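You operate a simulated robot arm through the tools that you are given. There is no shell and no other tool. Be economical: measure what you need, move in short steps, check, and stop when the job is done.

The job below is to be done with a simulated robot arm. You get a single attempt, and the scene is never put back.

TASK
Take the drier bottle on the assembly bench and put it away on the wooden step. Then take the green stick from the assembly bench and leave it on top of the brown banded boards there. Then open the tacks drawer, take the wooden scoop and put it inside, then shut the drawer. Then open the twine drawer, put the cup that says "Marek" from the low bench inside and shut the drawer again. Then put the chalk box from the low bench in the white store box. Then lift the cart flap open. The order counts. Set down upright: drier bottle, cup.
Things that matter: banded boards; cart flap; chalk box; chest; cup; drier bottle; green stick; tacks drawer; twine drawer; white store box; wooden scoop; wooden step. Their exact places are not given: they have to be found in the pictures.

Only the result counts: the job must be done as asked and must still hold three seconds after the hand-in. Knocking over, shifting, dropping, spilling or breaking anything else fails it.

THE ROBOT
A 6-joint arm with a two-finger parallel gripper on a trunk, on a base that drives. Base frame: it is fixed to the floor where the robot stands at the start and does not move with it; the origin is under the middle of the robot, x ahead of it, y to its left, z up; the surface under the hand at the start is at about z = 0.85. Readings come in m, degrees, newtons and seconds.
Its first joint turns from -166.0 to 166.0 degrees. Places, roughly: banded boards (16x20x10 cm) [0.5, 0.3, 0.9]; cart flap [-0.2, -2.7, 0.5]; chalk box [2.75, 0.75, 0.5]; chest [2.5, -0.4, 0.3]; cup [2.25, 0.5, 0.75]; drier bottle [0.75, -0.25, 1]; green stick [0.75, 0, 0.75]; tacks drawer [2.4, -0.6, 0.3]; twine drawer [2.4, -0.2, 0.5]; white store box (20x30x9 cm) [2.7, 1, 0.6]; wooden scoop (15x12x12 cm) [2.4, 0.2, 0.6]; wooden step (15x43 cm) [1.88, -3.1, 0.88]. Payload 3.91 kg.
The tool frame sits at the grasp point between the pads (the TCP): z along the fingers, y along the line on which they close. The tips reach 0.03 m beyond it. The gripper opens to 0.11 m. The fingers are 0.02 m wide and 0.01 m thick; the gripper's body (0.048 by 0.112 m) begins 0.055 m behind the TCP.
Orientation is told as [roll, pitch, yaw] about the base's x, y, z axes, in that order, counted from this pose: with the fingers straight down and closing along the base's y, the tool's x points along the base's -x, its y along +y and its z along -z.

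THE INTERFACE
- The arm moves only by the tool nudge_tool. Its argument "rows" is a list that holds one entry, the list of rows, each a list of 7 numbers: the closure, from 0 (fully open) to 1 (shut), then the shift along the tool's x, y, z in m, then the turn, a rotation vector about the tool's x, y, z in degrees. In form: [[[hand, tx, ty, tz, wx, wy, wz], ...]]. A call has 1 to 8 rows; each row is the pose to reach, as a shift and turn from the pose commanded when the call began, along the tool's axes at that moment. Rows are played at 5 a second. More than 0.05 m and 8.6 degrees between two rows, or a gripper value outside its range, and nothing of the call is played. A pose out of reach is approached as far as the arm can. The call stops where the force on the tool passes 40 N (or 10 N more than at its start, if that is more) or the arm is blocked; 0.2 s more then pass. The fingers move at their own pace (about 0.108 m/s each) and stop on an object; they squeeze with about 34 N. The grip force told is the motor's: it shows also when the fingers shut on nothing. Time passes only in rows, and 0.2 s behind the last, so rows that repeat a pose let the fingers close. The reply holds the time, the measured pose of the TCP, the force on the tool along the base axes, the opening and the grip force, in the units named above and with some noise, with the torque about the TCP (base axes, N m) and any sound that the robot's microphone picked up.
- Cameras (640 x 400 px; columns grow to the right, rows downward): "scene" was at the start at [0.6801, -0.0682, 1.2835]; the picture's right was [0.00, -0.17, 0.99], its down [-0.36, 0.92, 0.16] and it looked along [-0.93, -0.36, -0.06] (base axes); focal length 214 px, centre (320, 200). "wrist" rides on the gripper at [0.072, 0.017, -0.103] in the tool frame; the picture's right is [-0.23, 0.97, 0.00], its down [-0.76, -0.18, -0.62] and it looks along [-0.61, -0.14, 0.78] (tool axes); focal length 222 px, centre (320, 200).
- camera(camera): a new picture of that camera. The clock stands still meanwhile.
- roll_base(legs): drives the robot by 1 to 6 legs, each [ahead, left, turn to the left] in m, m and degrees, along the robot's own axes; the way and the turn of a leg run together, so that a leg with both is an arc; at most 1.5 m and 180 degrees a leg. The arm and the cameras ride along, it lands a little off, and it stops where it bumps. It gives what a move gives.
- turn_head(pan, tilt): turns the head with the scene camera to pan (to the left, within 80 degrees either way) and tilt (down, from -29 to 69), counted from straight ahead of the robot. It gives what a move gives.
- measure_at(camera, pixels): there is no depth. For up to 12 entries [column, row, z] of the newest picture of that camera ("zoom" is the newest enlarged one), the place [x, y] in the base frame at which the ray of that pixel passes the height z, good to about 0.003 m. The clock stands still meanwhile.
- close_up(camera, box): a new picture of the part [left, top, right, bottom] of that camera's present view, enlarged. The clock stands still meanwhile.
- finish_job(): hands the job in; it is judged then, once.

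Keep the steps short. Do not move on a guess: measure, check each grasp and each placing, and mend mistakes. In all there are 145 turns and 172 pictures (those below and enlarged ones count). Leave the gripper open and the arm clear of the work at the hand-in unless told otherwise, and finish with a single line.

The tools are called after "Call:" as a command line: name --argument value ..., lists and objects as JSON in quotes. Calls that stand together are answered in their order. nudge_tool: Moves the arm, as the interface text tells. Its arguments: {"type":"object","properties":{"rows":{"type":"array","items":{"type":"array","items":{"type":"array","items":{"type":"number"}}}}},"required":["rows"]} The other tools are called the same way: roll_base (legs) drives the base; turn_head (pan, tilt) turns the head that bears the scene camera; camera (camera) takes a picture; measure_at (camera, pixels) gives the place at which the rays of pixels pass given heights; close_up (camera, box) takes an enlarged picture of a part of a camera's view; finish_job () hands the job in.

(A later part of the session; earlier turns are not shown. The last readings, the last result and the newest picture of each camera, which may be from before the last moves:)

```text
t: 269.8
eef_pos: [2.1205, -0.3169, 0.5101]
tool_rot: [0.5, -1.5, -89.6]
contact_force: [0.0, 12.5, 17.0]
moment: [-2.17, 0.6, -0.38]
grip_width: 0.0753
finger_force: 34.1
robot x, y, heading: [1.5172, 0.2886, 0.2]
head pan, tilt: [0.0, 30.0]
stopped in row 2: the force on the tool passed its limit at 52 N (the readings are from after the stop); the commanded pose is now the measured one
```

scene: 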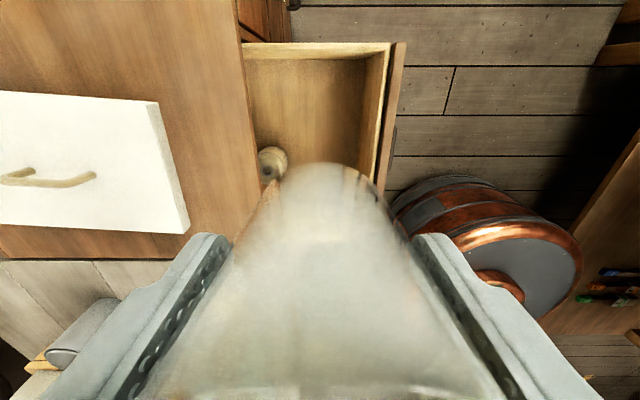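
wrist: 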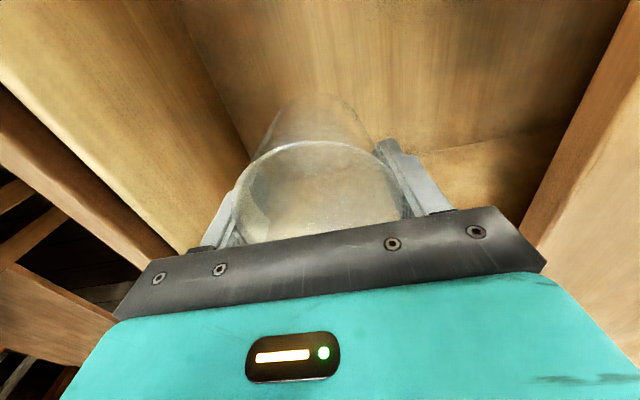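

Contact came early with a torque: the camera head (on the -y side of the hand) touches the drawer's side wall. I raise 8 cm, shift to [2.09,-0.22] so the head is inside the drawer, and check.

Call:
nudge_tool --rows '[[[1, 0, 0, -0.03, 0, 0, 0], [1, 0, 0, -0.06, 0, 0, 0], [1, 0, 0, -0.09, 0, 0, 0], [1, 0.03, -0.01, -0.09, 0, 0, 0], [1, 0.065, -0.02, -0.09, 0, 0, 0], [1, 0.097, -0.03, -0.09, 0, 0, 0]]]'

Call:
camera --camera "scene"

Call:
camera --camera "wrist"

```text
t: 271.2
eef_pos: [2.0876, -0.2169, 0.5972]
tool_rot: [0.4, -1.4, -89.7]
contact_force: [0.3, 0.6, -1.1]
moment: [-0.04, 0.0, 0.02]
grip_width: 0.0753
finger_force: 34.1
robot x, y, heading: [1.5153, 0.2837, -0.1]
head pan, tilt: [0.0, 30.0]
```

```text
50 pictures are left
```

scene: 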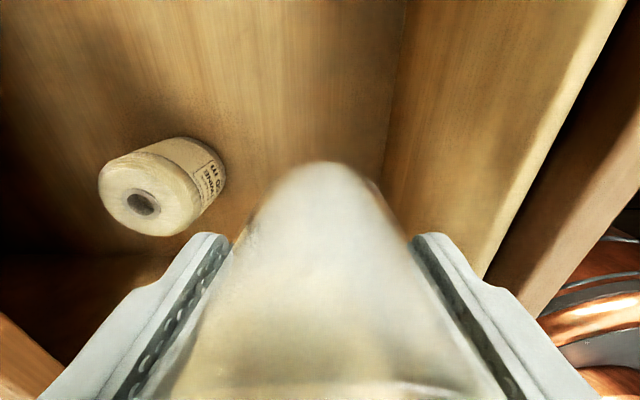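

```text
49 pictures are left
```

wrist: 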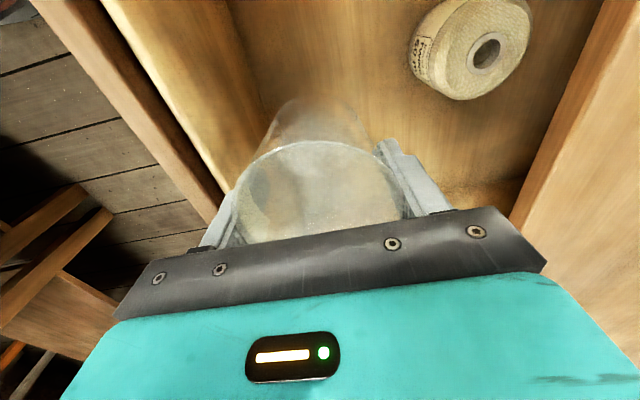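

Call:
measure_at --camera "wrist" --pixels '[[410, 60, 0.43], [412, 80, 0.5], [440, 5, 0.5], [470, 98, 0.5], [480, 50, 0.5], [480, 50, 0.47]]'

Call:
measure_at --camera "scene" --pixels '[[143, 203, 0.5], [143, 203, 0.47], [226, 180, 0.43], [200, 215, 0.47], [385, 110, 0.43]]'

```text
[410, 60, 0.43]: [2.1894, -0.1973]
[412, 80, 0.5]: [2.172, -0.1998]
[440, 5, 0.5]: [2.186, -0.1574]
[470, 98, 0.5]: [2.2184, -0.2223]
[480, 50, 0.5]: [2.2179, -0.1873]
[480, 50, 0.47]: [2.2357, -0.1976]
```

```text
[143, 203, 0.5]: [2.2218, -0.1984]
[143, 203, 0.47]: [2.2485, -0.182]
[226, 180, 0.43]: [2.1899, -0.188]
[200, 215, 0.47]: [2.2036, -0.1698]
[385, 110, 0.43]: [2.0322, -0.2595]
```

Spool's near edge is x 2.187; I shift 1.2 cm in +x for finger room on both sides and lower.

Call:
nudge_tool --rows '[[[1, 0, 0.012, 0.01, 0, 0, 0], [1, 0, 0.012, 0.045, 0, 0, 0], [1, 0, 0.012, 0.08, 0, 0, 0], [1, 0, 0.012, 0.105, 0, 0, 0], [1, 0, 0.012, 0.12, 0, 0, 0]]]'

Call:
nudge_tool --rows '[[[1, 0, 0, 0.004, 0, 0, 0], [1, 0, 0, 0.008, 0, 0, 0], [1, 0, 0, 0.012, 0, 0, 0], [1, 0, 0, 0.016, 0, 0, 0]]]'

```text
t: 272.4
eef_pos: [2.1013, -0.2222, 0.4762]
tool_rot: [0.4, -1.4, -89.8]
contact_force: [-1.1, 0.6, -0.7]
moment: [0.01, 0.03, 0.0]
grip_width: 0.0751
finger_force: 34.2
robot x, y, heading: [1.512, 0.2858, 0.0]
head pan, tilt: [0.0, 30.0]
```

```text
t: 273.4
eef_pos: [2.1013, -0.2225, 0.4615]
tool_rot: [0.6, -1.4, -89.8]
contact_force: [0.9, -1.5, 31.5]
moment: [0.12, 0.03, 0.04]
grip_width: 0.0755
finger_force: 34.1
robot x, y, heading: [1.5158, 0.2877, -0.1]
head pan, tilt: [0.0, 30.0]
```

On the drawer floor (31 N, no torque). I open 16 mm and rise.

Call:
nudge_tool --rows '[[[0.25, 0, 0, -0.001, 0, 0, 0], [0.17, 0, 0, -0.001, 0, 0, 0], [0.17, 0, 0, -0.002, 0, 0, 0], [0.17, 0, 0, -0.03, 0, 0, 0], [0.17, 0, 0, -0.07, 0, 0, 0], [0.17, 0, 0, -0.115, 0, 0, 0], [0.17, 0, 0, -0.16, 0, 0, 0], [0.17, 0, 0, -0.205, 0, 0, 0]]]'

Call:
camera --camera "scene"

Call:
camera --camera "wrist"

```text
t: 275.2
eef_pos: [2.0983, -0.2167, 0.6663]
tool_rot: [0.4, -1.4, -89.7]
contact_force: [-0.2, -0.2, -0.6]
moment: [0.03, 0.0, 0.0]
grip_width: 0.0915
finger_force: 0.0
robot x, y, heading: [1.5173, 0.2867, -0.1]
head pan, tilt: [0.0, 30.0]
```

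```text
48 pictures are left
```

scene: 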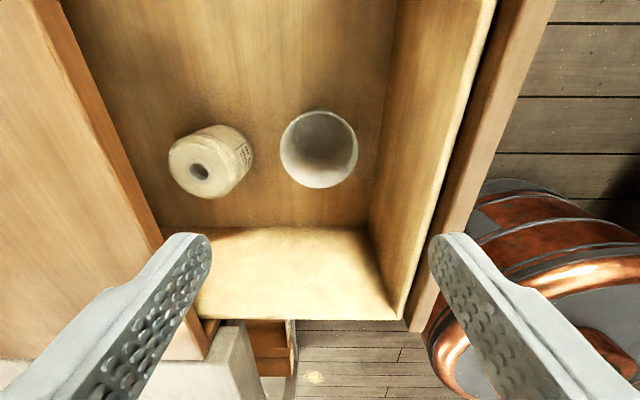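

```text
47 pictures are left
```

wrist: 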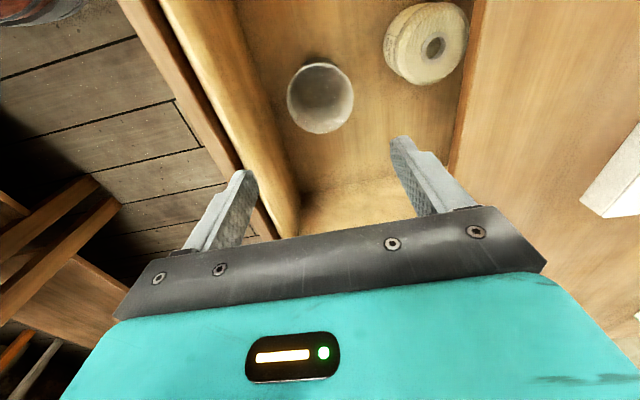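

The cup stands upright in the drawer. Now I move out in front, closing and tilting the fingers, to push the drawer shut at y≈-0.345.

Call:
nudge_tool --rows '[[[0.17, 0, 0, -0.04, 0, 0, 0], [0.3, -0.02, -0.04, -0.04, 0, 0, 0], [0.6, -0.04, -0.08, -0.04, 0, 0, 0], [1, -0.06, -0.12, -0.04, -8, 0, 0], [1, -0.08, -0.16, -0.04, -16, 0, 0], [1, -0.1, -0.2, -0.04, -24, 0, 0], [1, -0.12, -0.23, -0.04, -32, 0, 0], [1, -0.128, -0.255, -0.04, -40, 0, 0]]]'

Call:
camera --camera "wrist"

```text
t: 277.0
eef_pos: [1.8431, -0.3454, 0.7058]
tool_rot: [40.6, -1.5, -89.7]
contact_force: [0.7, 0.1, 0.7]
moment: [-0.05, 0.02, -0.01]
grip_width: 0.0001
finger_force: 34.3
robot x, y, heading: [1.5163, 0.2874, -0.1]
head pan, tilt: [0.0, 30.0]
```

```text
46 pictures are left
```

wrist: 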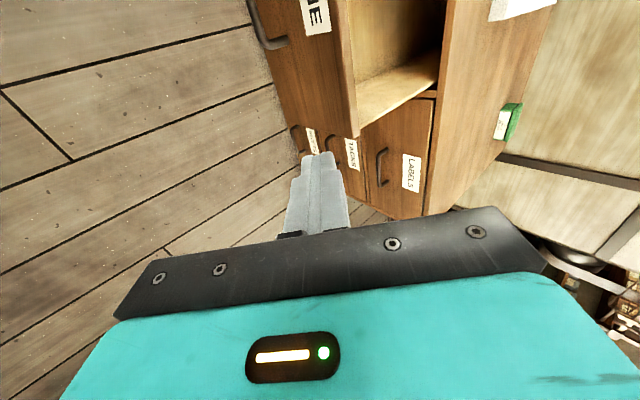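

Call:
nudge_tool --rows '[[[1, 0, -0.017, 0.037, 0, 0, 0], [1, 0, -0.034, 0.074, 0, 0, 0], [1, 0, -0.05, 0.11, 0, 0, 0], [1, 0, -0.066, 0.146, 0, 0, 0], [1, 0, -0.081, 0.181, 0, 0, 0]]]'

Call:
camera --camera "wrist"

```text
t: 278.2
eef_pos: [1.9022, -0.3499, 0.5169]
tool_rot: [40.5, -1.3, -89.8]
contact_force: [0.3, -0.8, -0.5]
moment: [-0.03, -0.01, 0.01]
grip_width: 0.0
finger_force: 33.9
robot x, y, heading: [1.5132, 0.2895, -0.1]
head pan, tilt: [0.0, 30.0]
```

```text
45 pictures are left
```

wrist: 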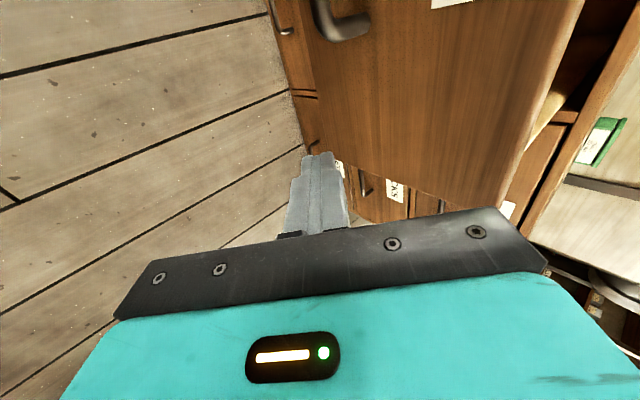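

I push slowly in +x (cup inside).

Call:
nudge_tool --rows '[[[1, 0, 0.014, 0.012, 0, 0, 0], [1, 0, 0.027, 0.023, 0, 0, 0], [1, 0, 0.04, 0.034, 0, 0, 0], [1, 0, 0.053, 0.045, 0, 0, 0], [1, 0, 0.066, 0.057, 0, 0, 0], [1, 0, 0.08, 0.068, 0, 0, 0], [1, 0, 0.093, 0.08, 0, 0, 0], [1, 0, 0.106, 0.091, 0, 0, 0]]]'

Call:
nudge_tool --rows '[[[1, 0, 0.013, 0.011, 0, 0, 0], [1, 0, 0.027, 0.023, 0, 0, 0], [1, 0, 0.04, 0.034, 0, 0, 0], [1, 0, 0.053, 0.045, 0, 0, 0], [1, 0, 0.066, 0.057, 0, 0, 0], [1, 0, 0.08, 0.068, 0, 0, 0], [1, 0, 0.093, 0.08, 0, 0, 0], [1, 0, 0.106, 0.091, 0, 0, 0]]]'

Call:
camera --camera "wrist"

```text
t: 280.0
eef_pos: [2.043, -0.3472, 0.5158]
tool_rot: [40.5, -1.3, -89.8]
contact_force: [0.3, 0.1, -0.1]
moment: [0.0, 0.01, 0.01]
grip_width: 0.0
finger_force: 34.6
robot x, y, heading: [1.5168, 0.2844, -0.1]
head pan, tilt: [0.0, 30.0]
```

```text
t: 281.8
eef_pos: [2.1797, -0.3484, 0.5144]
tool_rot: [40.4, -1.4, -89.8]
contact_force: [-0.2, -0.6, 0.4]
moment: [0.01, 0.04, -0.02]
grip_width: 0.0
finger_force: 34.5
robot x, y, heading: [1.5167, 0.2858, -0.3]
head pan, tilt: [0.0, 30.0]
```

```text
44 pictures are left
```

wrist: 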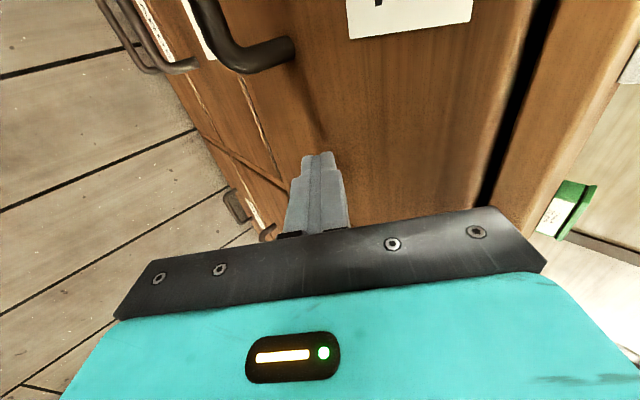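

Nearly shut. A final push until it stops.

Call:
nudge_tool --rows '[[[1, 0, 0.006, 0.005, 0, 0, 0], [1, 0, 0.012, 0.01, 0, 0, 0], [1, 0, 0.018, 0.015, 0, 0, 0], [1, 0, 0.023, 0.02, 0, 0, 0]]]'

Call:
nudge_tool --rows '[[[1, 0, -0.015, -0.03, 0, 0, 0], [1, 0, -0.03, -0.07, 0, 0, 0], [1, 0, -0.03, -0.11, 0, 0, 0], [1, 0, -0.01, -0.15, 0, 0, 0], [0.7, 0, 0.02, -0.185, 6, 0, 0], [0.4, 0, 0.05, -0.22, 14, 0, 0], [0.2, 0, 0.08, -0.255, 22, 0, 0], [0, 0, 0.11, -0.29, 30, 0, 0]]]'

Call:
camera --camera "wrist"

```text
t: 282.2
eef_pos: [2.1821, -0.3488, 0.5134]
tool_rot: [40.3, -1.3, -89.9]
contact_force: [-7.0, 1.8, 5.1]
moment: [0.04, -0.04, 0.04]
grip_width: 0.0001
finger_force: 34.1
robot x, y, heading: [1.5159, 0.2909, -0.1]
head pan, tilt: [0.0, 30.0]
stopped in row 1: the force on the tool passed its limit at 52 N (the readings are from after the stop); the commanded pose is now the measured one
```

```text
t: 284.0
eef_pos: [2.0792, -0.3435, 0.8074]
tool_rot: [10.2, -1.3, -89.9]
contact_force: [-0.7, 0.0, -0.2]
moment: [0.01, 0.03, 0.0]
grip_width: 0.11
finger_force: 0.1
robot x, y, heading: [1.5135, 0.2866, -0.2]
head pan, tilt: [0.0, 30.0]
```

```text
43 pictures are left
```

wrist: 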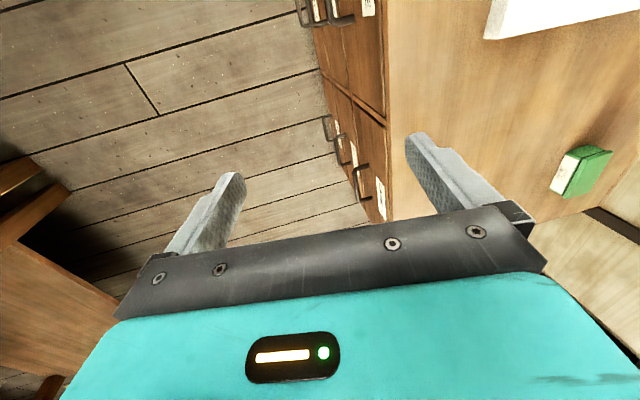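

Both drawers are shut. Next the chalk box. I raise the hand, turn it back, and then drive towards it.

Call:
nudge_tool --rows '[[[0, 0.02, 0.006, -0.036, 2, 0, 0], [0, 0.05, 0.012, -0.07, 4, 0, 0], [0, 0.08, 0.018, -0.105, 6, 0, 0], [0, 0.11, 0.024, -0.14, 8, 0, 0], [0, 0.145, 0.03, -0.17, 10, 0, 0], [0, 0.18, 0.034, -0.2, 10.2, 0, 0], [0, 0.22, 0.038, -0.217, 10.2, 0, 0]]]'

Call:
nudge_tool --rows '[[[0, 0.04, 0, 0, 0, 0, -8.5], [0, 0.08, 0, 0, 0, 0, -17], [0, 0.12, 0, 0, 0, 0, -25.5], [0, 0.16, 0, 0, 0, 0, -34], [0, 0.2, 0, 0, 0, 0, -42.5], [0, 0.24, 0, 0, 0, 0, -51], [0, 0.28, 0, 0, 0, 0, -59.5], [0, 0.32, 0, 0, 0, 0, -68]]]'

Call:
nudge_tool --rows '[[[0, 0, 0, 0, 0, 0, -8], [0, 0, 0, 0, 0, 0, -16], [0, 0, 0, 0, 0, 0, -22]]]'

Call:
roll_base --legs '[[0, 0.5, 0], [0.25, 0, 0]]'

Call:
turn_head --pan 0 --tilt -29

Call:
camera --camera "scene"

```text
t: 285.6
eef_pos: [2.0749, -0.1185, 1.021]
tool_rot: [0.1, -1.4, -89.9]
contact_force: [0.5, -0.2, -0.5]
moment: [0.06, 0.02, 0.01]
grip_width: 0.1098
finger_force: 0.1
robot x, y, heading: [1.5141, 0.287, -0.2]
head pan, tilt: [0.0, 30.0]
```

```text
t: 287.4
eef_pos: [2.0736, 0.202, 1.0154]
tool_rot: [-1.1, -0.6, -21.8]
contact_force: [-0.5, 0.8, -0.1]
moment: [0.0, 0.02, 0.02]
grip_width: 0.1101
finger_force: 0.0
robot x, y, heading: [1.5142, 0.2877, -0.3]
head pan, tilt: [0.0, 30.0]
```

```text
t: 288.2
eef_pos: [2.0755, 0.2025, 1.0153]
tool_rot: [-1.4, -0.1, 0.3]
contact_force: [0.3, 0.7, -0.6]
moment: [-0.01, 0.0, -0.01]
grip_width: 0.1102
finger_force: 0.0
robot x, y, heading: [1.514, 0.2887, -0.2]
head pan, tilt: [0.0, 30.0]
```

```text
t: 292.5
eef_pos: [2.3294, 0.6899, 1.0159]
tool_rot: [-1.2, -0.1, -0.1]
contact_force: [0.0, 0.4, -0.1]
moment: [-0.01, 0.02, -0.04]
grip_width: 0.11
finger_force: 0.0
robot x, y, heading: [1.7725, 0.7782, -0.2]
head pan, tilt: [0.0, 30.0]
```

```text
t: 293.8
eef_pos: [2.3298, 0.6888, 1.0146]
tool_rot: [-1.3, -0.1, -0.1]
contact_force: [-0.3, 0.1, 0.0]
moment: [0.04, -0.01, -0.03]
grip_width: 0.11
finger_force: 0.0
robot x, y, heading: [1.7723, 0.7766, -0.3]
head pan, tilt: [0.0, -28.6]
```

```text
42 pictures are left
```

scene: 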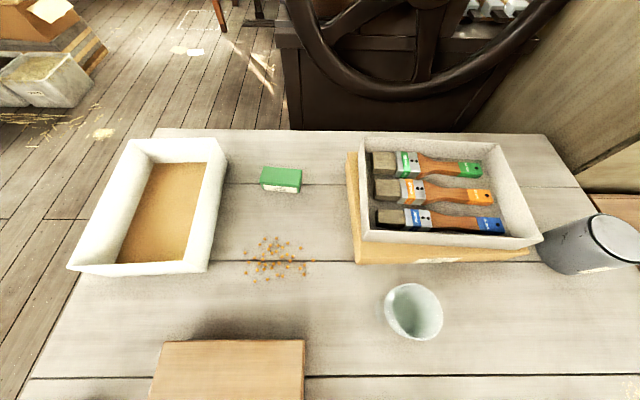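

The green chalk box is at (282,180); the white store box, open, at (150,205). I measure both.

Call:
close_up --camera "scene" --box '[210, 140, 370, 240]'

Call:
measure_at --camera "scene" --pixels '[[263, 168, 0.63], [301, 170, 0.63], [300, 187, 0.63], [261, 183, 0.63], [300, 193, 0.597], [262, 189, 0.597], [281, 178, 0.63], [130, 140, 0.69], [225, 140, 0.69], [70, 268, 0.69], [205, 270, 0.69], [160, 212, 0.61]]'

```text
4.00 times, centred on (290, 190) of scene
```

zoom: 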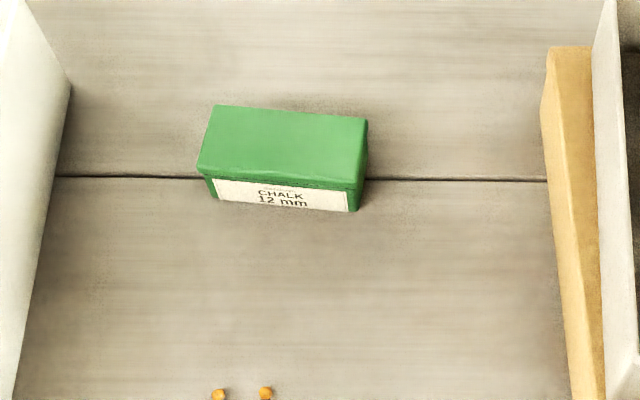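

```text
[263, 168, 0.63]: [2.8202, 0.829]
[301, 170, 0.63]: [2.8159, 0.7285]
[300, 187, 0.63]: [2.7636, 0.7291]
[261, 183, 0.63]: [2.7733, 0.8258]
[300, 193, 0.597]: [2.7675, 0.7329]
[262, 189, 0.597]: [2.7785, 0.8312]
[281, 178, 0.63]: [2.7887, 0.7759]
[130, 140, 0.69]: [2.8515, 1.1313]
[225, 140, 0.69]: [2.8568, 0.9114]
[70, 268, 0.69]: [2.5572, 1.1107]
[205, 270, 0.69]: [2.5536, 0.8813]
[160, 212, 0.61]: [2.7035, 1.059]
```

Chalk box: centre [2.79,0.777], 10 cm along y, 5 cm wide, top z≈0.63. I measure the brush tray's nearest edge for the camera head's clearance and drive 8.5 cm closer.

Call:
measure_at --camera "scene" --pixels '[[360, 138, 0.72], [364, 240, 0.72], [348, 155, 0.64], [355, 262, 0.64], [360, 138, 0.68]]'

Call:
roll_base --legs '[[0.085, 0, 0]]'

```text
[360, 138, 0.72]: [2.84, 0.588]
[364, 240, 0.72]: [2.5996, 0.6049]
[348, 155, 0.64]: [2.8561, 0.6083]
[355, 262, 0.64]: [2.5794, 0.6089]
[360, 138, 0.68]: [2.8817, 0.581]
```

```text
t: 294.9
eef_pos: [2.4145, 0.6887, 1.0152]
tool_rot: [-1.3, 0.0, 0.0]
contact_force: [0.3, -0.8, -0.6]
moment: [0.01, -0.01, 0.01]
grip_width: 0.11
finger_force: 0.1
robot x, y, heading: [1.8544, 0.777, -0.2]
head pan, tilt: [0.0, -28.6]
```

Call:
nudge_tool --rows '[[[0, -0.047, 0.012, 0, 0, 0, 8.5], [0, -0.094, 0.024, 0, 0, 0, 17], [0, -0.141, 0.036, 0, 0, 0, 25.5], [0, -0.188, 0.048, 0, 0, 0, 34], [0, -0.235, 0.06, 0, 0, 0, 42.5], [0, -0.282, 0.072, 0, 0, 0, 51], [0, -0.329, 0.084, 0, 0, 0, 59.5], [0, -0.375, 0.096, 0, 0, 0, 68]]]'

Call:
nudge_tool --rows '[[[0, 0, 0, 0.04, 0, 0, 8], [0, 0, 0, 0.08, 0, 0, 16], [0, 0, 0, 0.12, 0, 0, 22], [0, 0, 0, 0.16, 0, 0, 22], [0, 0, 0, 0.2, 0, 0, 22]]]'

Call:
turn_head --pan 0 --tilt 25

Call:
camera --camera "scene"

Call:
camera --camera "wrist"

```text
t: 296.7
eef_pos: [2.7871, 0.7864, 1.0157]
tool_rot: [-0.3, -1.3, -68.1]
contact_force: [-0.1, -0.2, 1.5]
moment: [-0.05, -0.06, 0.0]
grip_width: 0.1101
finger_force: 0.1
robot x, y, heading: [1.8569, 0.7751, -0.2]
head pan, tilt: [0.0, -28.6]
```

```text
t: 297.9
eef_pos: [2.7892, 0.7805, 0.8152]
tool_rot: [0.2, -1.3, -89.9]
contact_force: [0.4, 0.8, 0.7]
moment: [-0.03, -0.03, 0.01]
grip_width: 0.1099
finger_force: 0.0
robot x, y, heading: [1.8552, 0.7753, 0.1]
head pan, tilt: [0.0, -28.6]
```

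```text
t: 299.1
eef_pos: [2.7885, 0.7808, 0.815]
tool_rot: [0.1, -1.3, -89.9]
contact_force: [0.5, 0.9, 0.2]
moment: [-0.03, -0.03, 0.0]
grip_width: 0.1099
finger_force: 0.1
robot x, y, heading: [1.8562, 0.7741, -0.1]
head pan, tilt: [0.0, 25.0]
```

```text
40 pictures are left
```

scene: 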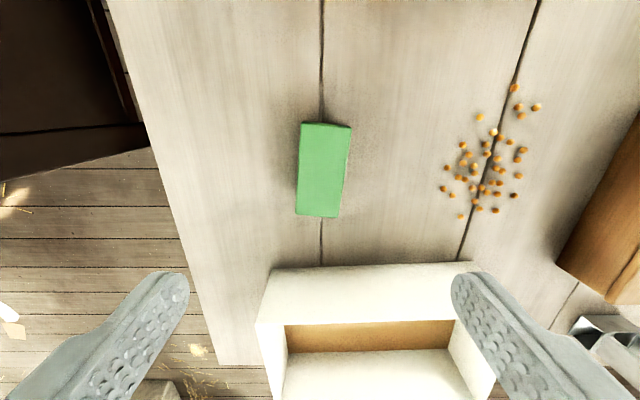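

```text
39 pictures are left
```

wrist: 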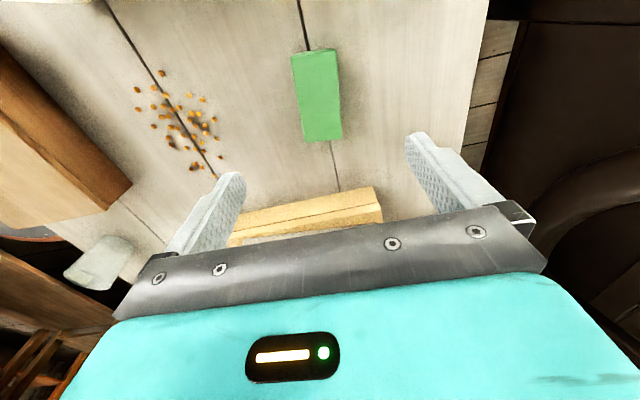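

Call:
measure_at --camera "scene" --pixels '[[301, 122, 0.63], [352, 127, 0.63], [337, 218, 0.63], [296, 214, 0.63], [440, 188, 0.6], [470, 262, 0.69]]'

Call:
measure_at --camera "wrist" --pixels '[[292, 56, 0.63], [335, 50, 0.63], [342, 138, 0.63], [304, 143, 0.63], [210, 128, 0.6]]'

```text
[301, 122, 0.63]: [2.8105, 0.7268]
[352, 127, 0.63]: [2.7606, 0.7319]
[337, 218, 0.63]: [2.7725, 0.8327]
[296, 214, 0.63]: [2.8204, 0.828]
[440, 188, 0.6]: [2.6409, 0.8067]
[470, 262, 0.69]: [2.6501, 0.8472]
```

```text
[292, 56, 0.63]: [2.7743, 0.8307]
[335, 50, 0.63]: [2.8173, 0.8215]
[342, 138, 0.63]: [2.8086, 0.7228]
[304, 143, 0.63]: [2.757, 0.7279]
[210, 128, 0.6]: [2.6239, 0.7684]
```

Centre [2.791,0.779], turned by 6°. I align, go down to z 0.635 and grip.

Call:
nudge_tool --rows '[[[0.2, -0.001, 0.002, 0.03, 0, 0, 3], [0.25, -0.001, 0.002, 0.07, 0, 0, 6], [0.25, -0.001, 0.002, 0.115, 0, 0, 6], [0.25, -0.001, 0.002, 0.15, 0, 0, 6], [0.25, -0.001, 0.002, 0.179, 0, 0, 6], [0.6, -0.001, 0.002, 0.179, 0, 0, 6], [1, -0.001, 0.002, 0.179, 0, 0, 6], [1, -0.001, 0.002, 0.179, 0, 0, 6]]]'

Call:
nudge_tool --rows '[[[1, 0, 0, -0.03, 0, 0, 0], [1, 0, 0, -0.07, 0, 0, 0], [1, 0, 0, -0.115, 0, 0, 0], [1, 0, 0, -0.16, 0, 0, 0], [1, 0, 0, -0.19, 0, 0, 0]]]'

Call:
camera --camera "scene"

```text
t: 300.9
eef_pos: [2.7931, 0.7756, 0.6342]
tool_rot: [0.3, -1.3, -95.8]
contact_force: [1.9, -1.2, 3.1]
moment: [-0.03, 0.01, 0.01]
grip_width: 0.0494
finger_force: 33.4
robot x, y, heading: [1.8539, 0.7737, -0.5]
head pan, tilt: [0.0, 25.0]
```

```text
t: 302.1
eef_pos: [2.7904, 0.7806, 0.8238]
tool_rot: [0.2, -1.3, -95.9]
contact_force: [0.2, -0.1, -2.5]
moment: [0.0, 0.02, 0.02]
grip_width: 0.0497
finger_force: 33.9
robot x, y, heading: [1.8541, 0.7766, -0.2]
head pan, tilt: [0.0, 25.0]
```

```text
38 pictures are left
```

scene: 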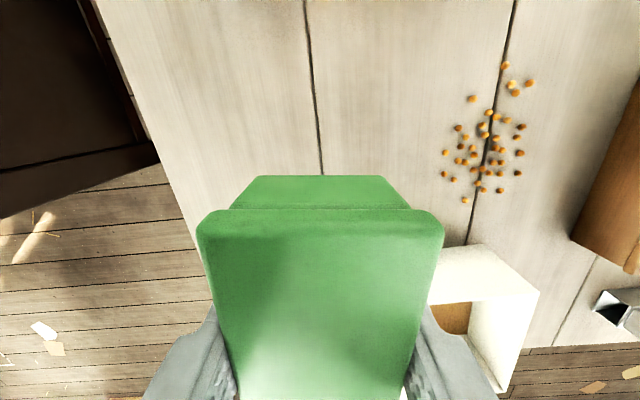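

Held. I carry it over the white box to [2.685,1.005], turning the hand so that its camera head stays inside the box's long side.

Call:
nudge_tool --rows '[[[1, 0.027, -0.016, 0, 0, 0, -8.5], [1, 0.053, -0.032, 0, 0, 0, -17], [1, 0.08, -0.048, 0, 0, 0, -25.5], [1, 0.106, -0.064, 0, 0, 0, -34], [1, 0.133, -0.08, 0, 0, 0, -42.5], [1, 0.16, -0.096, 0, 0, 0, -51], [1, 0.186, -0.112, 0, 0, 0, -59.5], [1, 0.213, -0.128, 0, 0, 0, -68]]]'

Call:
nudge_tool --rows '[[[1, 0, 0, 0, 0, 0, -8], [1, 0, 0, 0, 0, 0, -16], [1, 0, 0, 0, 0, 0, -24], [1, 0, 0, 0, 0, 0, -28]]]'

Call:
camera --camera "scene"

Call:
camera --camera "wrist"

```text
t: 303.9
eef_pos: [2.6854, 1.0044, 0.8203]
tool_rot: [-1.1, -0.7, -27.9]
contact_force: [0.6, 0.0, -1.1]
moment: [0.02, -0.03, 0.0]
grip_width: 0.0496
finger_force: 33.8
robot x, y, heading: [1.8518, 0.7757, -0.3]
head pan, tilt: [0.0, 25.0]
```

```text
t: 304.9
eef_pos: [2.6862, 1.0064, 0.8199]
tool_rot: [-1.3, -0.1, 0.2]
contact_force: [-0.5, -0.7, -0.7]
moment: [-0.01, 0.0, 0.0]
grip_width: 0.0495
finger_force: 33.8
robot x, y, heading: [1.8564, 0.7793, -0.4]
head pan, tilt: [0.0, 25.0]
```

```text
37 pictures are left
```

scene: 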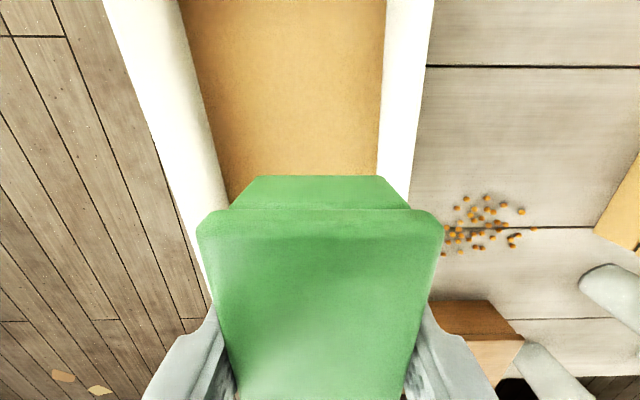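

```text
36 pictures are left
```

wrist: 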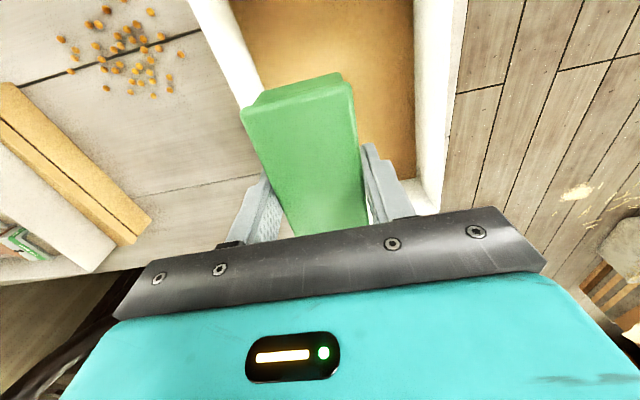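

Call:
measure_at --camera "scene" --pixels '[[386, 50, 0.69], [433, 10, 0.69], [150, 60, 0.69], [210, 120, 0.61], [380, 120, 0.61]]'

Call:
measure_at --camera "wrist" --pixels '[[262, 92, 0.69], [412, 60, 0.61], [440, 130, 0.69]]'

```text
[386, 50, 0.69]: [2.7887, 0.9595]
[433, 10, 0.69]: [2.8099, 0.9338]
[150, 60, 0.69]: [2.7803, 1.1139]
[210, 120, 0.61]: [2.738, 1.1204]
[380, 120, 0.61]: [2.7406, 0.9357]
```

```text
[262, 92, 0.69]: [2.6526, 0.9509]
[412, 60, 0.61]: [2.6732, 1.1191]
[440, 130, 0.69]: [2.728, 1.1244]
```

Interior is y 0.94–1.12; I shift to y 1.028 and lower.

Call:
nudge_tool --rows '[[[1, 0, 0.022, 0.02, 0, 0, 0], [1, 0, 0.022, 0.06, 0, 0, 0], [1, 0, 0.022, 0.1, 0, 0, 0], [1, 0, 0.022, 0.135, 0, 0, 0], [1, 0, 0.022, 0.155, 0, 0, 0], [1, 0, 0.022, 0.165, 0, 0, 0], [1, 0, 0.022, 0.172, 0, 0, 0]]]'

Call:
nudge_tool --rows '[[[1, 0, 0, 0.004, 0, 0, 0], [1, 0, 0, 0.007, 0, 0, 0], [1, 0, 0, 0.01, 0, 0, 0]]]'

Call:
camera --camera "wrist"

```text
t: 306.5
eef_pos: [2.6866, 1.0245, 0.6457]
tool_rot: [-1.3, -0.1, 0.1]
contact_force: [-0.1, 0.1, -1.6]
moment: [0.01, 0.02, -0.01]
grip_width: 0.0495
finger_force: 34.0
robot x, y, heading: [1.8558, 0.7763, -0.2]
head pan, tilt: [0.0, 25.0]
```

```text
t: 307.3
eef_pos: [2.686, 1.0231, 0.6379]
tool_rot: [-1.2, -0.3, 0.0]
contact_force: [-2.5, -0.7, 26.7]
moment: [0.66, -0.34, 0.05]
grip_width: 0.05
finger_force: 34.2
robot x, y, heading: [1.8551, 0.7764, -0.5]
head pan, tilt: [0.0, 25.0]
```

```text
35 pictures are left
```

wrist: 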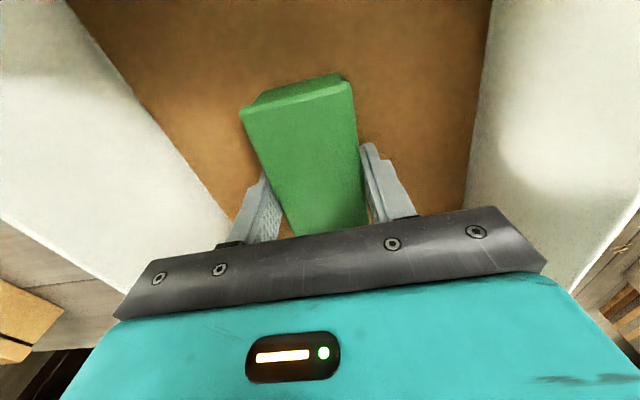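

The chalk box is on the floor of the white box. I release and rise to z≈1.0.

Call:
nudge_tool --rows '[[[0.5, 0, 0, -0.001, 0, 0, 0], [0.4, 0, 0, -0.001, 0, 0, 0], [0.4, 0, 0, -0.03, 0, 0, 0], [0.4, 0, 0, -0.075, 0, 0, 0], [0.4, 0, 0, -0.12, 0, 0, 0], [0.3, 0, 0, -0.165, 0, 0, 0], [0, 0, 0, -0.21, 0, 0, 0], [0, 0.02, 0, -0.25, 0, 0, 0]]]'

Call:
camera --camera "wrist"

Call:
nudge_tool --rows '[[[0, 0.04, -0.02, -0.02, 0, 0, 0], [0, 0.08, -0.04, -0.04, 0, 0, 0], [0, 0.12, -0.06, -0.06, 0, 0, 0], [0, 0.16, -0.08, -0.08, 0, 0, 0], [0, 0.2, -0.1, -0.1, 0, 0, 0], [0, 0.24, -0.12, -0.12, 0, 0, 0], [0, 0.28, -0.14, -0.14, 0, 0, 0], [0, 0.32, -0.16, -0.16, 0, 0, 0]]]'

```text
t: 309.1
eef_pos: [2.6679, 1.0281, 0.8876]
tool_rot: [-1.2, -0.1, 0.0]
contact_force: [0.1, -0.1, -0.9]
moment: [-0.05, 0.05, 0.03]
grip_width: 0.11
finger_force: 0.1
robot x, y, heading: [1.8502, 0.776, -0.4]
head pan, tilt: [0.0, 25.0]
```

```text
34 pictures are left
```

wrist: 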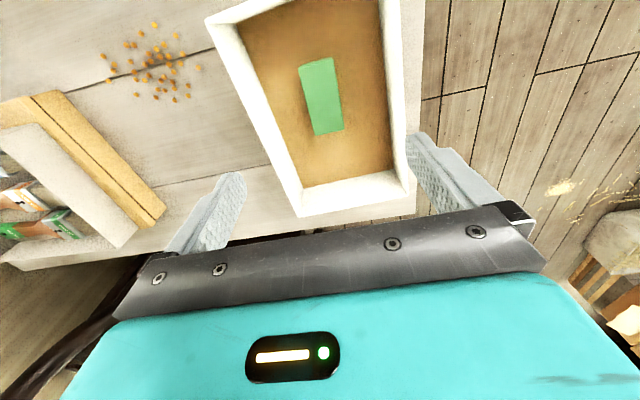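

```text
t: 310.9
eef_pos: [2.3475, 0.8736, 1.048]
tool_rot: [-1.3, 0.0, 0.1]
contact_force: [0.5, 0.1, -0.7]
moment: [-0.01, 0.06, 0.02]
grip_width: 0.11
finger_force: 0.1
robot x, y, heading: [1.8533, 0.7758, -0.2]
head pan, tilt: [0.0, 25.0]
```

The chalk box lies in the white box. Now to the cart: back off, down the aisle, then along -x.

Call:
roll_base --legs '[[-0.33, 0, 0], [0, -1.4, 0]]'

Call:
roll_base --legs '[[0, -1.3, 0]]'

```text
t: 319.6
eef_pos: [1.9847, -0.5347, 1.0483]
tool_rot: [-1.4, -0.1, -1.7]
contact_force: [0.5, -0.9, 0.4]
moment: [0.04, -0.02, 0.0]
grip_width: 0.11
finger_force: 0.1
robot x, y, heading: [1.4905, -0.614, -2.3]
head pan, tilt: [0.0, 25.0]
```

```text
t: 326.0
eef_pos: [1.9481, -1.7949, 1.0508]
tool_rot: [-1.3, -0.1, -0.7]
contact_force: [0.3, -0.1, -1.0]
moment: [0.01, 0.02, 0.02]
grip_width: 0.11
finger_force: 0.0
robot x, y, heading: [1.4523, -1.8861, -0.9]
head pan, tilt: [0.0, 25.0]
```

Call:
roll_base --legs '[[0, -0.05, 0.9], [-1.5, 0, 0], [0, 0, -90]]'

Call:
turn_head --pan -10 --tilt -29

Call:
camera --camera "scene"

```text
t: 337.8
eef_pos: [0.0457, -2.4082, 1.0491]
tool_rot: [-1.2, 0.0, -90.6]
contact_force: [0.5, 0.0, 0.3]
moment: [-0.03, 0.0, 0.02]
grip_width: 0.1097
finger_force: 0.1
robot x, y, heading: [-0.0465, -1.9141, -90.8]
head pan, tilt: [0.0, 25.0]
```

```text
t: 339.0
eef_pos: [0.0474, -2.4079, 1.0495]
tool_rot: [-1.4, -0.1, -90.5]
contact_force: [-0.3, 0.9, -0.1]
moment: [-0.02, 0.0, -0.04]
grip_width: 0.1099
finger_force: 0.1
robot x, y, heading: [-0.0446, -1.9171, -90.8]
head pan, tilt: [-10.0, -28.6]
```

```text
33 pictures are left
```

scene: 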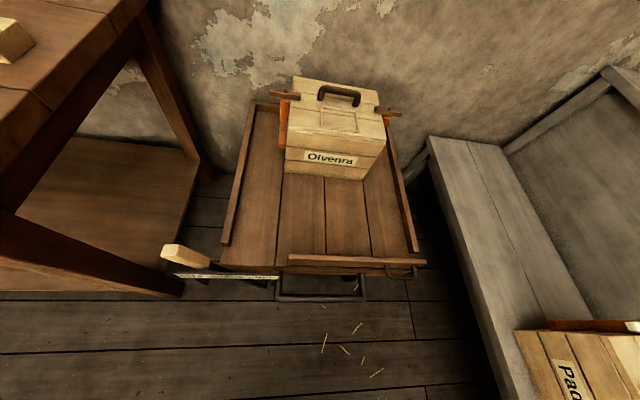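

I enlarge the cart front to find the flap and its handle.

Call:
close_up --camera "scene" --box '[150, 200, 470, 400]'

Call:
turn_head --pan -15 --tilt 0

Call:
close_up --camera "scene" --box '[120, 0, 520, 250]'

```text
2.00 times, centred on (310, 300) of scene
```

zoom: 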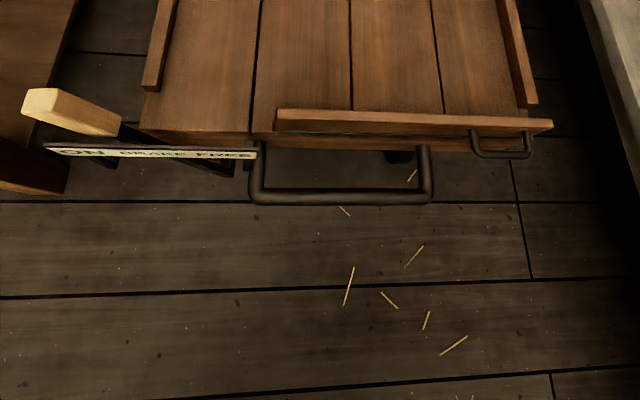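

```text
t: 339.9
eef_pos: [0.0471, -2.4081, 1.0487]
tool_rot: [-1.4, -0.1, -90.5]
contact_force: [0.7, -0.2, -0.9]
moment: [0.0, 0.0, -0.01]
grip_width: 0.1103
finger_force: 0.0
robot x, y, heading: [-0.0479, -1.9149, -91.0]
head pan, tilt: [-15.0, 0.0]
```

```text
1.60 times, centred on (320, 125) of scene
```

zoom: 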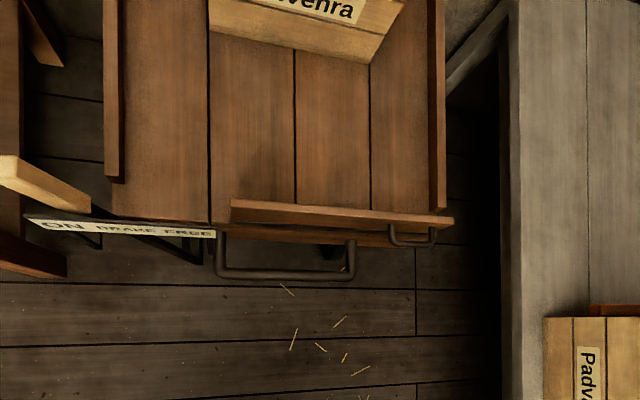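

I see a brake lever (ON), a tow loop, and a front board with a small bow handle at its right end. I measure heights roughly, back off 0.25 m and look at the front from lower.

Call:
measure_at --camera "zoom" --pixels '[[232, 200, 0.4], [450, 215, 0.4], [410, 240, 0.4], [232, 200, 0.5], [450, 215, 0.5], [410, 240, 0.5], [30, 215, 0.4], [20, 175, 0.5]]'

Call:
roll_base --legs '[[-0.25, 0, 0.9]]'

Call:
nudge_tool --rows '[[[0, -0.02, 0, 0.043, 0, -7.5, 0], [0, -0.04, 0, 0.087, 0, -15, 0], [0, -0.06, 0, 0.13, 0, -22.5, 0], [0, -0.08, 0, 0.175, 0, -30, 0], [0, -0.1, 0, 0.218, 0, -37.5, 0], [0, -0.12, 0, 0.262, 0, -45, 0], [0, -0.14, 0, 0.306, 0, -52.5, 0], [0, -0.16, 0, 0.35, 0, -60, 0]]]'

Call:
turn_head --pan 0 --tilt 5

Call:
camera --camera "scene"

```text
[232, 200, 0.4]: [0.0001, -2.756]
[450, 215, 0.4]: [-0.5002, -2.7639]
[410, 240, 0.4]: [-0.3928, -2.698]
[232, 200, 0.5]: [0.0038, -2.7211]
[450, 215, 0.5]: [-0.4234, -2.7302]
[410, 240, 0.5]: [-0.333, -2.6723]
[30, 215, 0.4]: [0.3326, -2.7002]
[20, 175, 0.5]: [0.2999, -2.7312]
```

```text
t: 341.7
eef_pos: [0.056, -2.1583, 1.05]
tool_rot: [-1.3, -0.1, -89.7]
contact_force: [0.2, 0.5, -0.1]
moment: [0.02, 0.0, -0.01]
grip_width: 0.1098
finger_force: 0.0
robot x, y, heading: [-0.0437, -1.6699, -90.3]
head pan, tilt: [-15.0, 0.0]
```

```text
t: 343.7
eef_pos: [-0.0042, -2.2928, 0.6767]
tool_rot: [-4.8, -51.8, -102.9]
contact_force: [-0.3, -0.7, 0.2]
moment: [0.0, 0.0, -0.01]
grip_width: 0.11
finger_force: 0.0
robot x, y, heading: [-0.0384, -1.6667, -90.2]
head pan, tilt: [-15.0, 0.0]
stopped in row 8: the arm was blocked; the commanded pose is now the measured one
```

```text
t: 344.5
eef_pos: [-0.0036, -2.2931, 0.6761]
tool_rot: [-4.8, -51.8, -103.0]
contact_force: [-0.3, -0.3, 0.0]
moment: [-0.02, 0.03, -0.03]
grip_width: 0.1098
finger_force: 0.1
robot x, y, heading: [-0.0433, -1.6636, -89.9]
head pan, tilt: [0.0, 5.0]
```

```text
30 pictures are left
```

scene: 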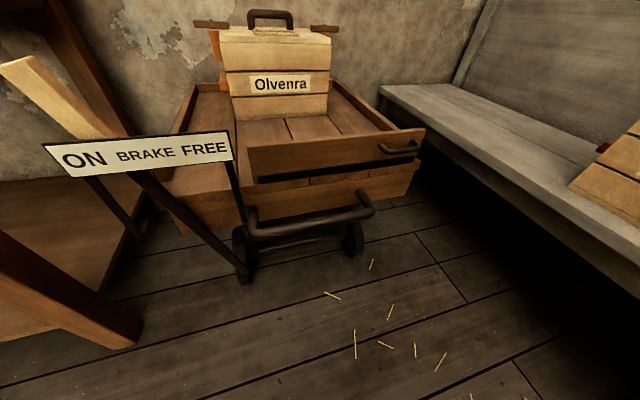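

Call:
close_up --camera "scene" --box '[200, 90, 440, 240]'

Call:
measure_at --camera "scene" --pixels '[[250, 148, 0.5], [425, 128, 0.5], [250, 148, 0.45], [425, 128, 0.45], [398, 152, 0.45], [398, 152, 0.42], [258, 180, 0.4], [415, 160, 0.4], [260, 228, 0.25], [372, 210, 0.25]]'

```text
2.67 times, centred on (320, 165) of scene
```

zoom: 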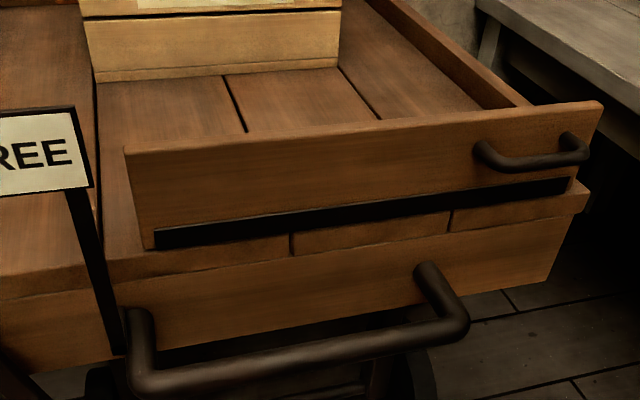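

```text
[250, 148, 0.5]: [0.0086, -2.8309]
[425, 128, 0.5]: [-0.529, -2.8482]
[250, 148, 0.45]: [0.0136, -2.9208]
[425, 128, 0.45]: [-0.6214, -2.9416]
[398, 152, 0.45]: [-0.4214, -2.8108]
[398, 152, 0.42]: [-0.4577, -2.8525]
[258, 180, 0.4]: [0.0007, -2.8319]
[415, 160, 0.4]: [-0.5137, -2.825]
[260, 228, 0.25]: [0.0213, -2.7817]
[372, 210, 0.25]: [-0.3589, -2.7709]
```

The flap is an upright board (x 0…-0.375, y≈-2.70, z 0.475–0.577), with a bow handle near its right end at about [-0.298,-2.66,0.553]. I raise the hand to vertical and drive to a place where the handle is ahead to the right, as with the drawers.

Call:
nudge_tool --rows '[[[0, -0.03, -0.002, -0.023, 0, 6.5, 0], [0, -0.06, -0.004, -0.046, 0, 13, 0], [0, -0.09, -0.006, -0.07, 0, 19.5, 0], [0, -0.118, -0.008, -0.092, 0, 26, 0], [0, -0.147, -0.01, -0.116, 0, 32.5, 0], [0, -0.177, -0.012, -0.139, 0, 39, 0], [0, -0.206, -0.014, -0.162, 0, 45.5, 0], [0, -0.236, -0.016, -0.185, 0, 52, 0]]]'

Call:
roll_base --legs '[[0, 0.27, 0], [0.335, 0, 0]]'

```text
t: 346.3
eef_pos: [-0.0037, -2.2942, 0.9769]
tool_rot: [-3.1, 0.2, -106.8]
contact_force: [-0.8, 0.7, -0.2]
moment: [-0.02, 0.0, 0.01]
grip_width: 0.1097
finger_force: 0.0
robot x, y, heading: [-0.0439, -1.6689, -90.0]
head pan, tilt: [0.0, 5.0]
```

```text
t: 348.3
eef_pos: [0.2069, -2.3574, 0.9763]
tool_rot: [-2.8, 0.1, -109.7]
contact_force: [0.3, -0.9, -0.2]
moment: [0.03, 0.01, -0.03]
grip_width: 0.1098
finger_force: 0.1
robot x, y, heading: [0.2043, -1.7266, -92.9]
head pan, tilt: [0.0, 5.0]
stopped in leg 1: the robot was blocked; the commanded pose is now the measured one
```

Bumped the bench corner lightly on the left; I move away ahead (-y) and straighten.

Call:
roll_base --legs '[[0.28, 0, 0], [0, 0.03, 2.9]]'

Call:
camera --camera "wrist"

```text
t: 350.7
eef_pos: [0.2537, -2.6385, 0.9765]
tool_rot: [-3.0, 0.1, -106.9]
contact_force: [0.5, -0.5, 0.4]
moment: [-0.01, 0.03, 0.0]
grip_width: 0.1101
finger_force: 0.0
robot x, y, heading: [0.2153, -2.0069, -90.1]
head pan, tilt: [0.0, 5.0]
```

```text
28 pictures are left
```

wrist: 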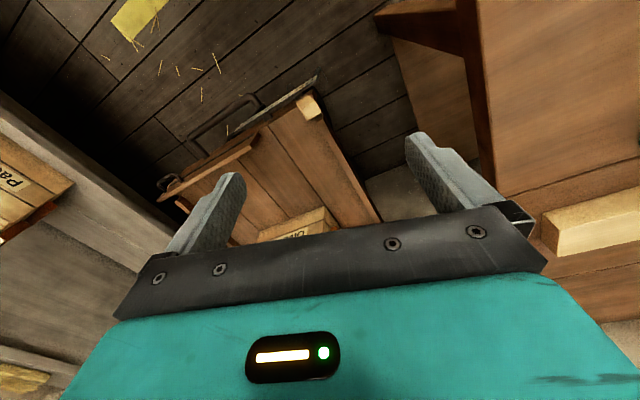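

I bring the hand back and round to the right with the fingers turned 90°, as for the drawers.

Call:
nudge_tool --rows '[[[0, 0.021, -0.039, 0, 0, 0, 8.5], [0, 0.042, -0.078, 0, 0, 0, 17], [0, 0.062, -0.117, 0, 0, 0, 25.5], [0, 0.083, -0.156, 0, 0, 0, 34], [0, 0.104, -0.195, 0, 0, 0, 42.5], [0, 0.125, -0.234, 0, 0, 0, 51], [0, 0.145, -0.273, 0.02, 0, 0, 59.5], [0, 0.166, -0.312, 0.04, 0, 0, 68]]]'

Call:
nudge_tool --rows '[[[0, -0.037, 0.004, 0.02, -5, 0, 0.6], [0, -0.075, 0.008, 0.04, -10, 0, 1.2], [0, -0.112, 0.012, 0.06, -15, 0, 1.8], [0, -0.149, 0.017, 0.08, -20, 0, 2.5], [0, -0.186, 0.021, 0.1, -25, 0, 3.1], [0, -0.224, 0.025, 0.12, -30, 0, 3.7], [0.3, -0.261, 0.03, 0.145, -35, 0, 4.3], [0.5, -0.298, 0.034, 0.17, -40, 0, 5]]]'

Call:
camera --camera "wrist"

Call:
camera --camera "scene"

```text
t: 352.5
eef_pos: [0.0053, -2.387, 0.9541]
tool_rot: [-1.1, -2.7, -175.0]
contact_force: [-0.1, -0.9, -1.0]
moment: [-0.05, 0.01, 0.01]
grip_width: 0.1099
finger_force: 0.0
robot x, y, heading: [0.2131, -2.0068, -90.0]
head pan, tilt: [0.0, 5.0]
```

```text
t: 354.3
eef_pos: [-0.3013, -2.4458, 0.7987]
tool_rot: [39.0, -1.2, -179.5]
contact_force: [-0.4, -0.5, 0.2]
moment: [0.03, 0.05, -0.01]
grip_width: 0.0548
finger_force: 0.1
robot x, y, heading: [0.2166, -2.013, -90.2]
head pan, tilt: [0.0, 5.0]
```

```text
27 pictures are left
```

wrist: 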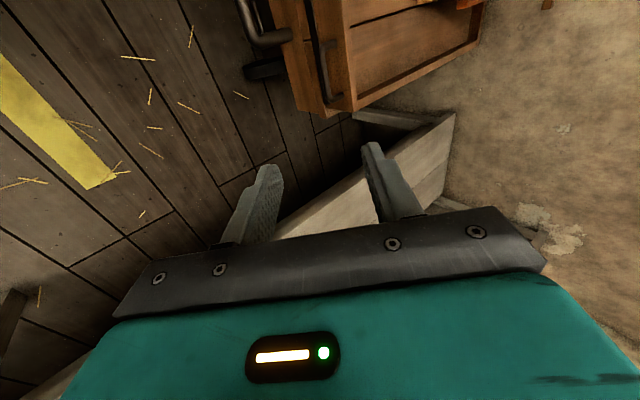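

```text
26 pictures are left
```

scene: 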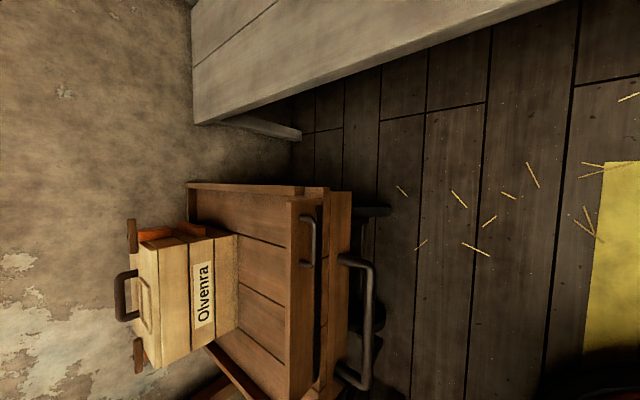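

I measure the handle bar in both pictures.

Call:
measure_at --camera "scene" --pixels '[[314, 225, 0.53], [314, 262, 0.53], [314, 225, 0.55], [314, 262, 0.55], [314, 225, 0.57], [314, 262, 0.57]]'

Call:
measure_at --camera "wrist" --pixels '[[322, 48, 0.53], [325, 98, 0.53], [322, 48, 0.55], [325, 98, 0.55], [322, 48, 0.57], [325, 98, 0.57]]'

Call:
close_up --camera "wrist" --box '[240, 0, 400, 100]'

```text
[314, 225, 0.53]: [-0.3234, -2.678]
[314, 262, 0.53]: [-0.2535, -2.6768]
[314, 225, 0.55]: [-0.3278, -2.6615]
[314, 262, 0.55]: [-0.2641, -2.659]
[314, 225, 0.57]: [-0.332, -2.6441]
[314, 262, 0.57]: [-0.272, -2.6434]
```

```text
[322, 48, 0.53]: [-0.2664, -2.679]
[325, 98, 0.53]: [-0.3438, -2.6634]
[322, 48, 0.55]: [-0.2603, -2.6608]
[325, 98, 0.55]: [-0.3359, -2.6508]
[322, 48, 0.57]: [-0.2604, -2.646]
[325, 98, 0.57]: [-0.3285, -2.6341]
```

```text
4.00 times, centred on (320, 50) of wrist
```

zoom: 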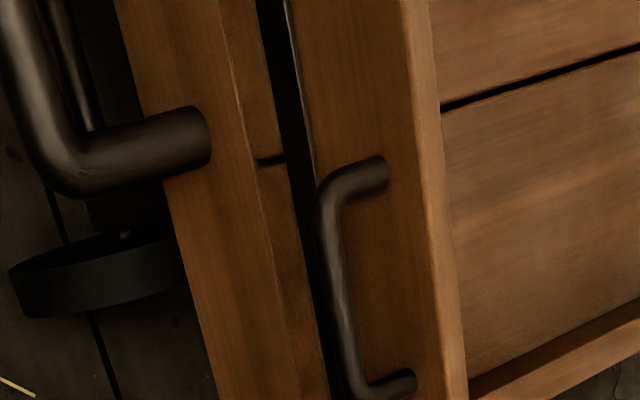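

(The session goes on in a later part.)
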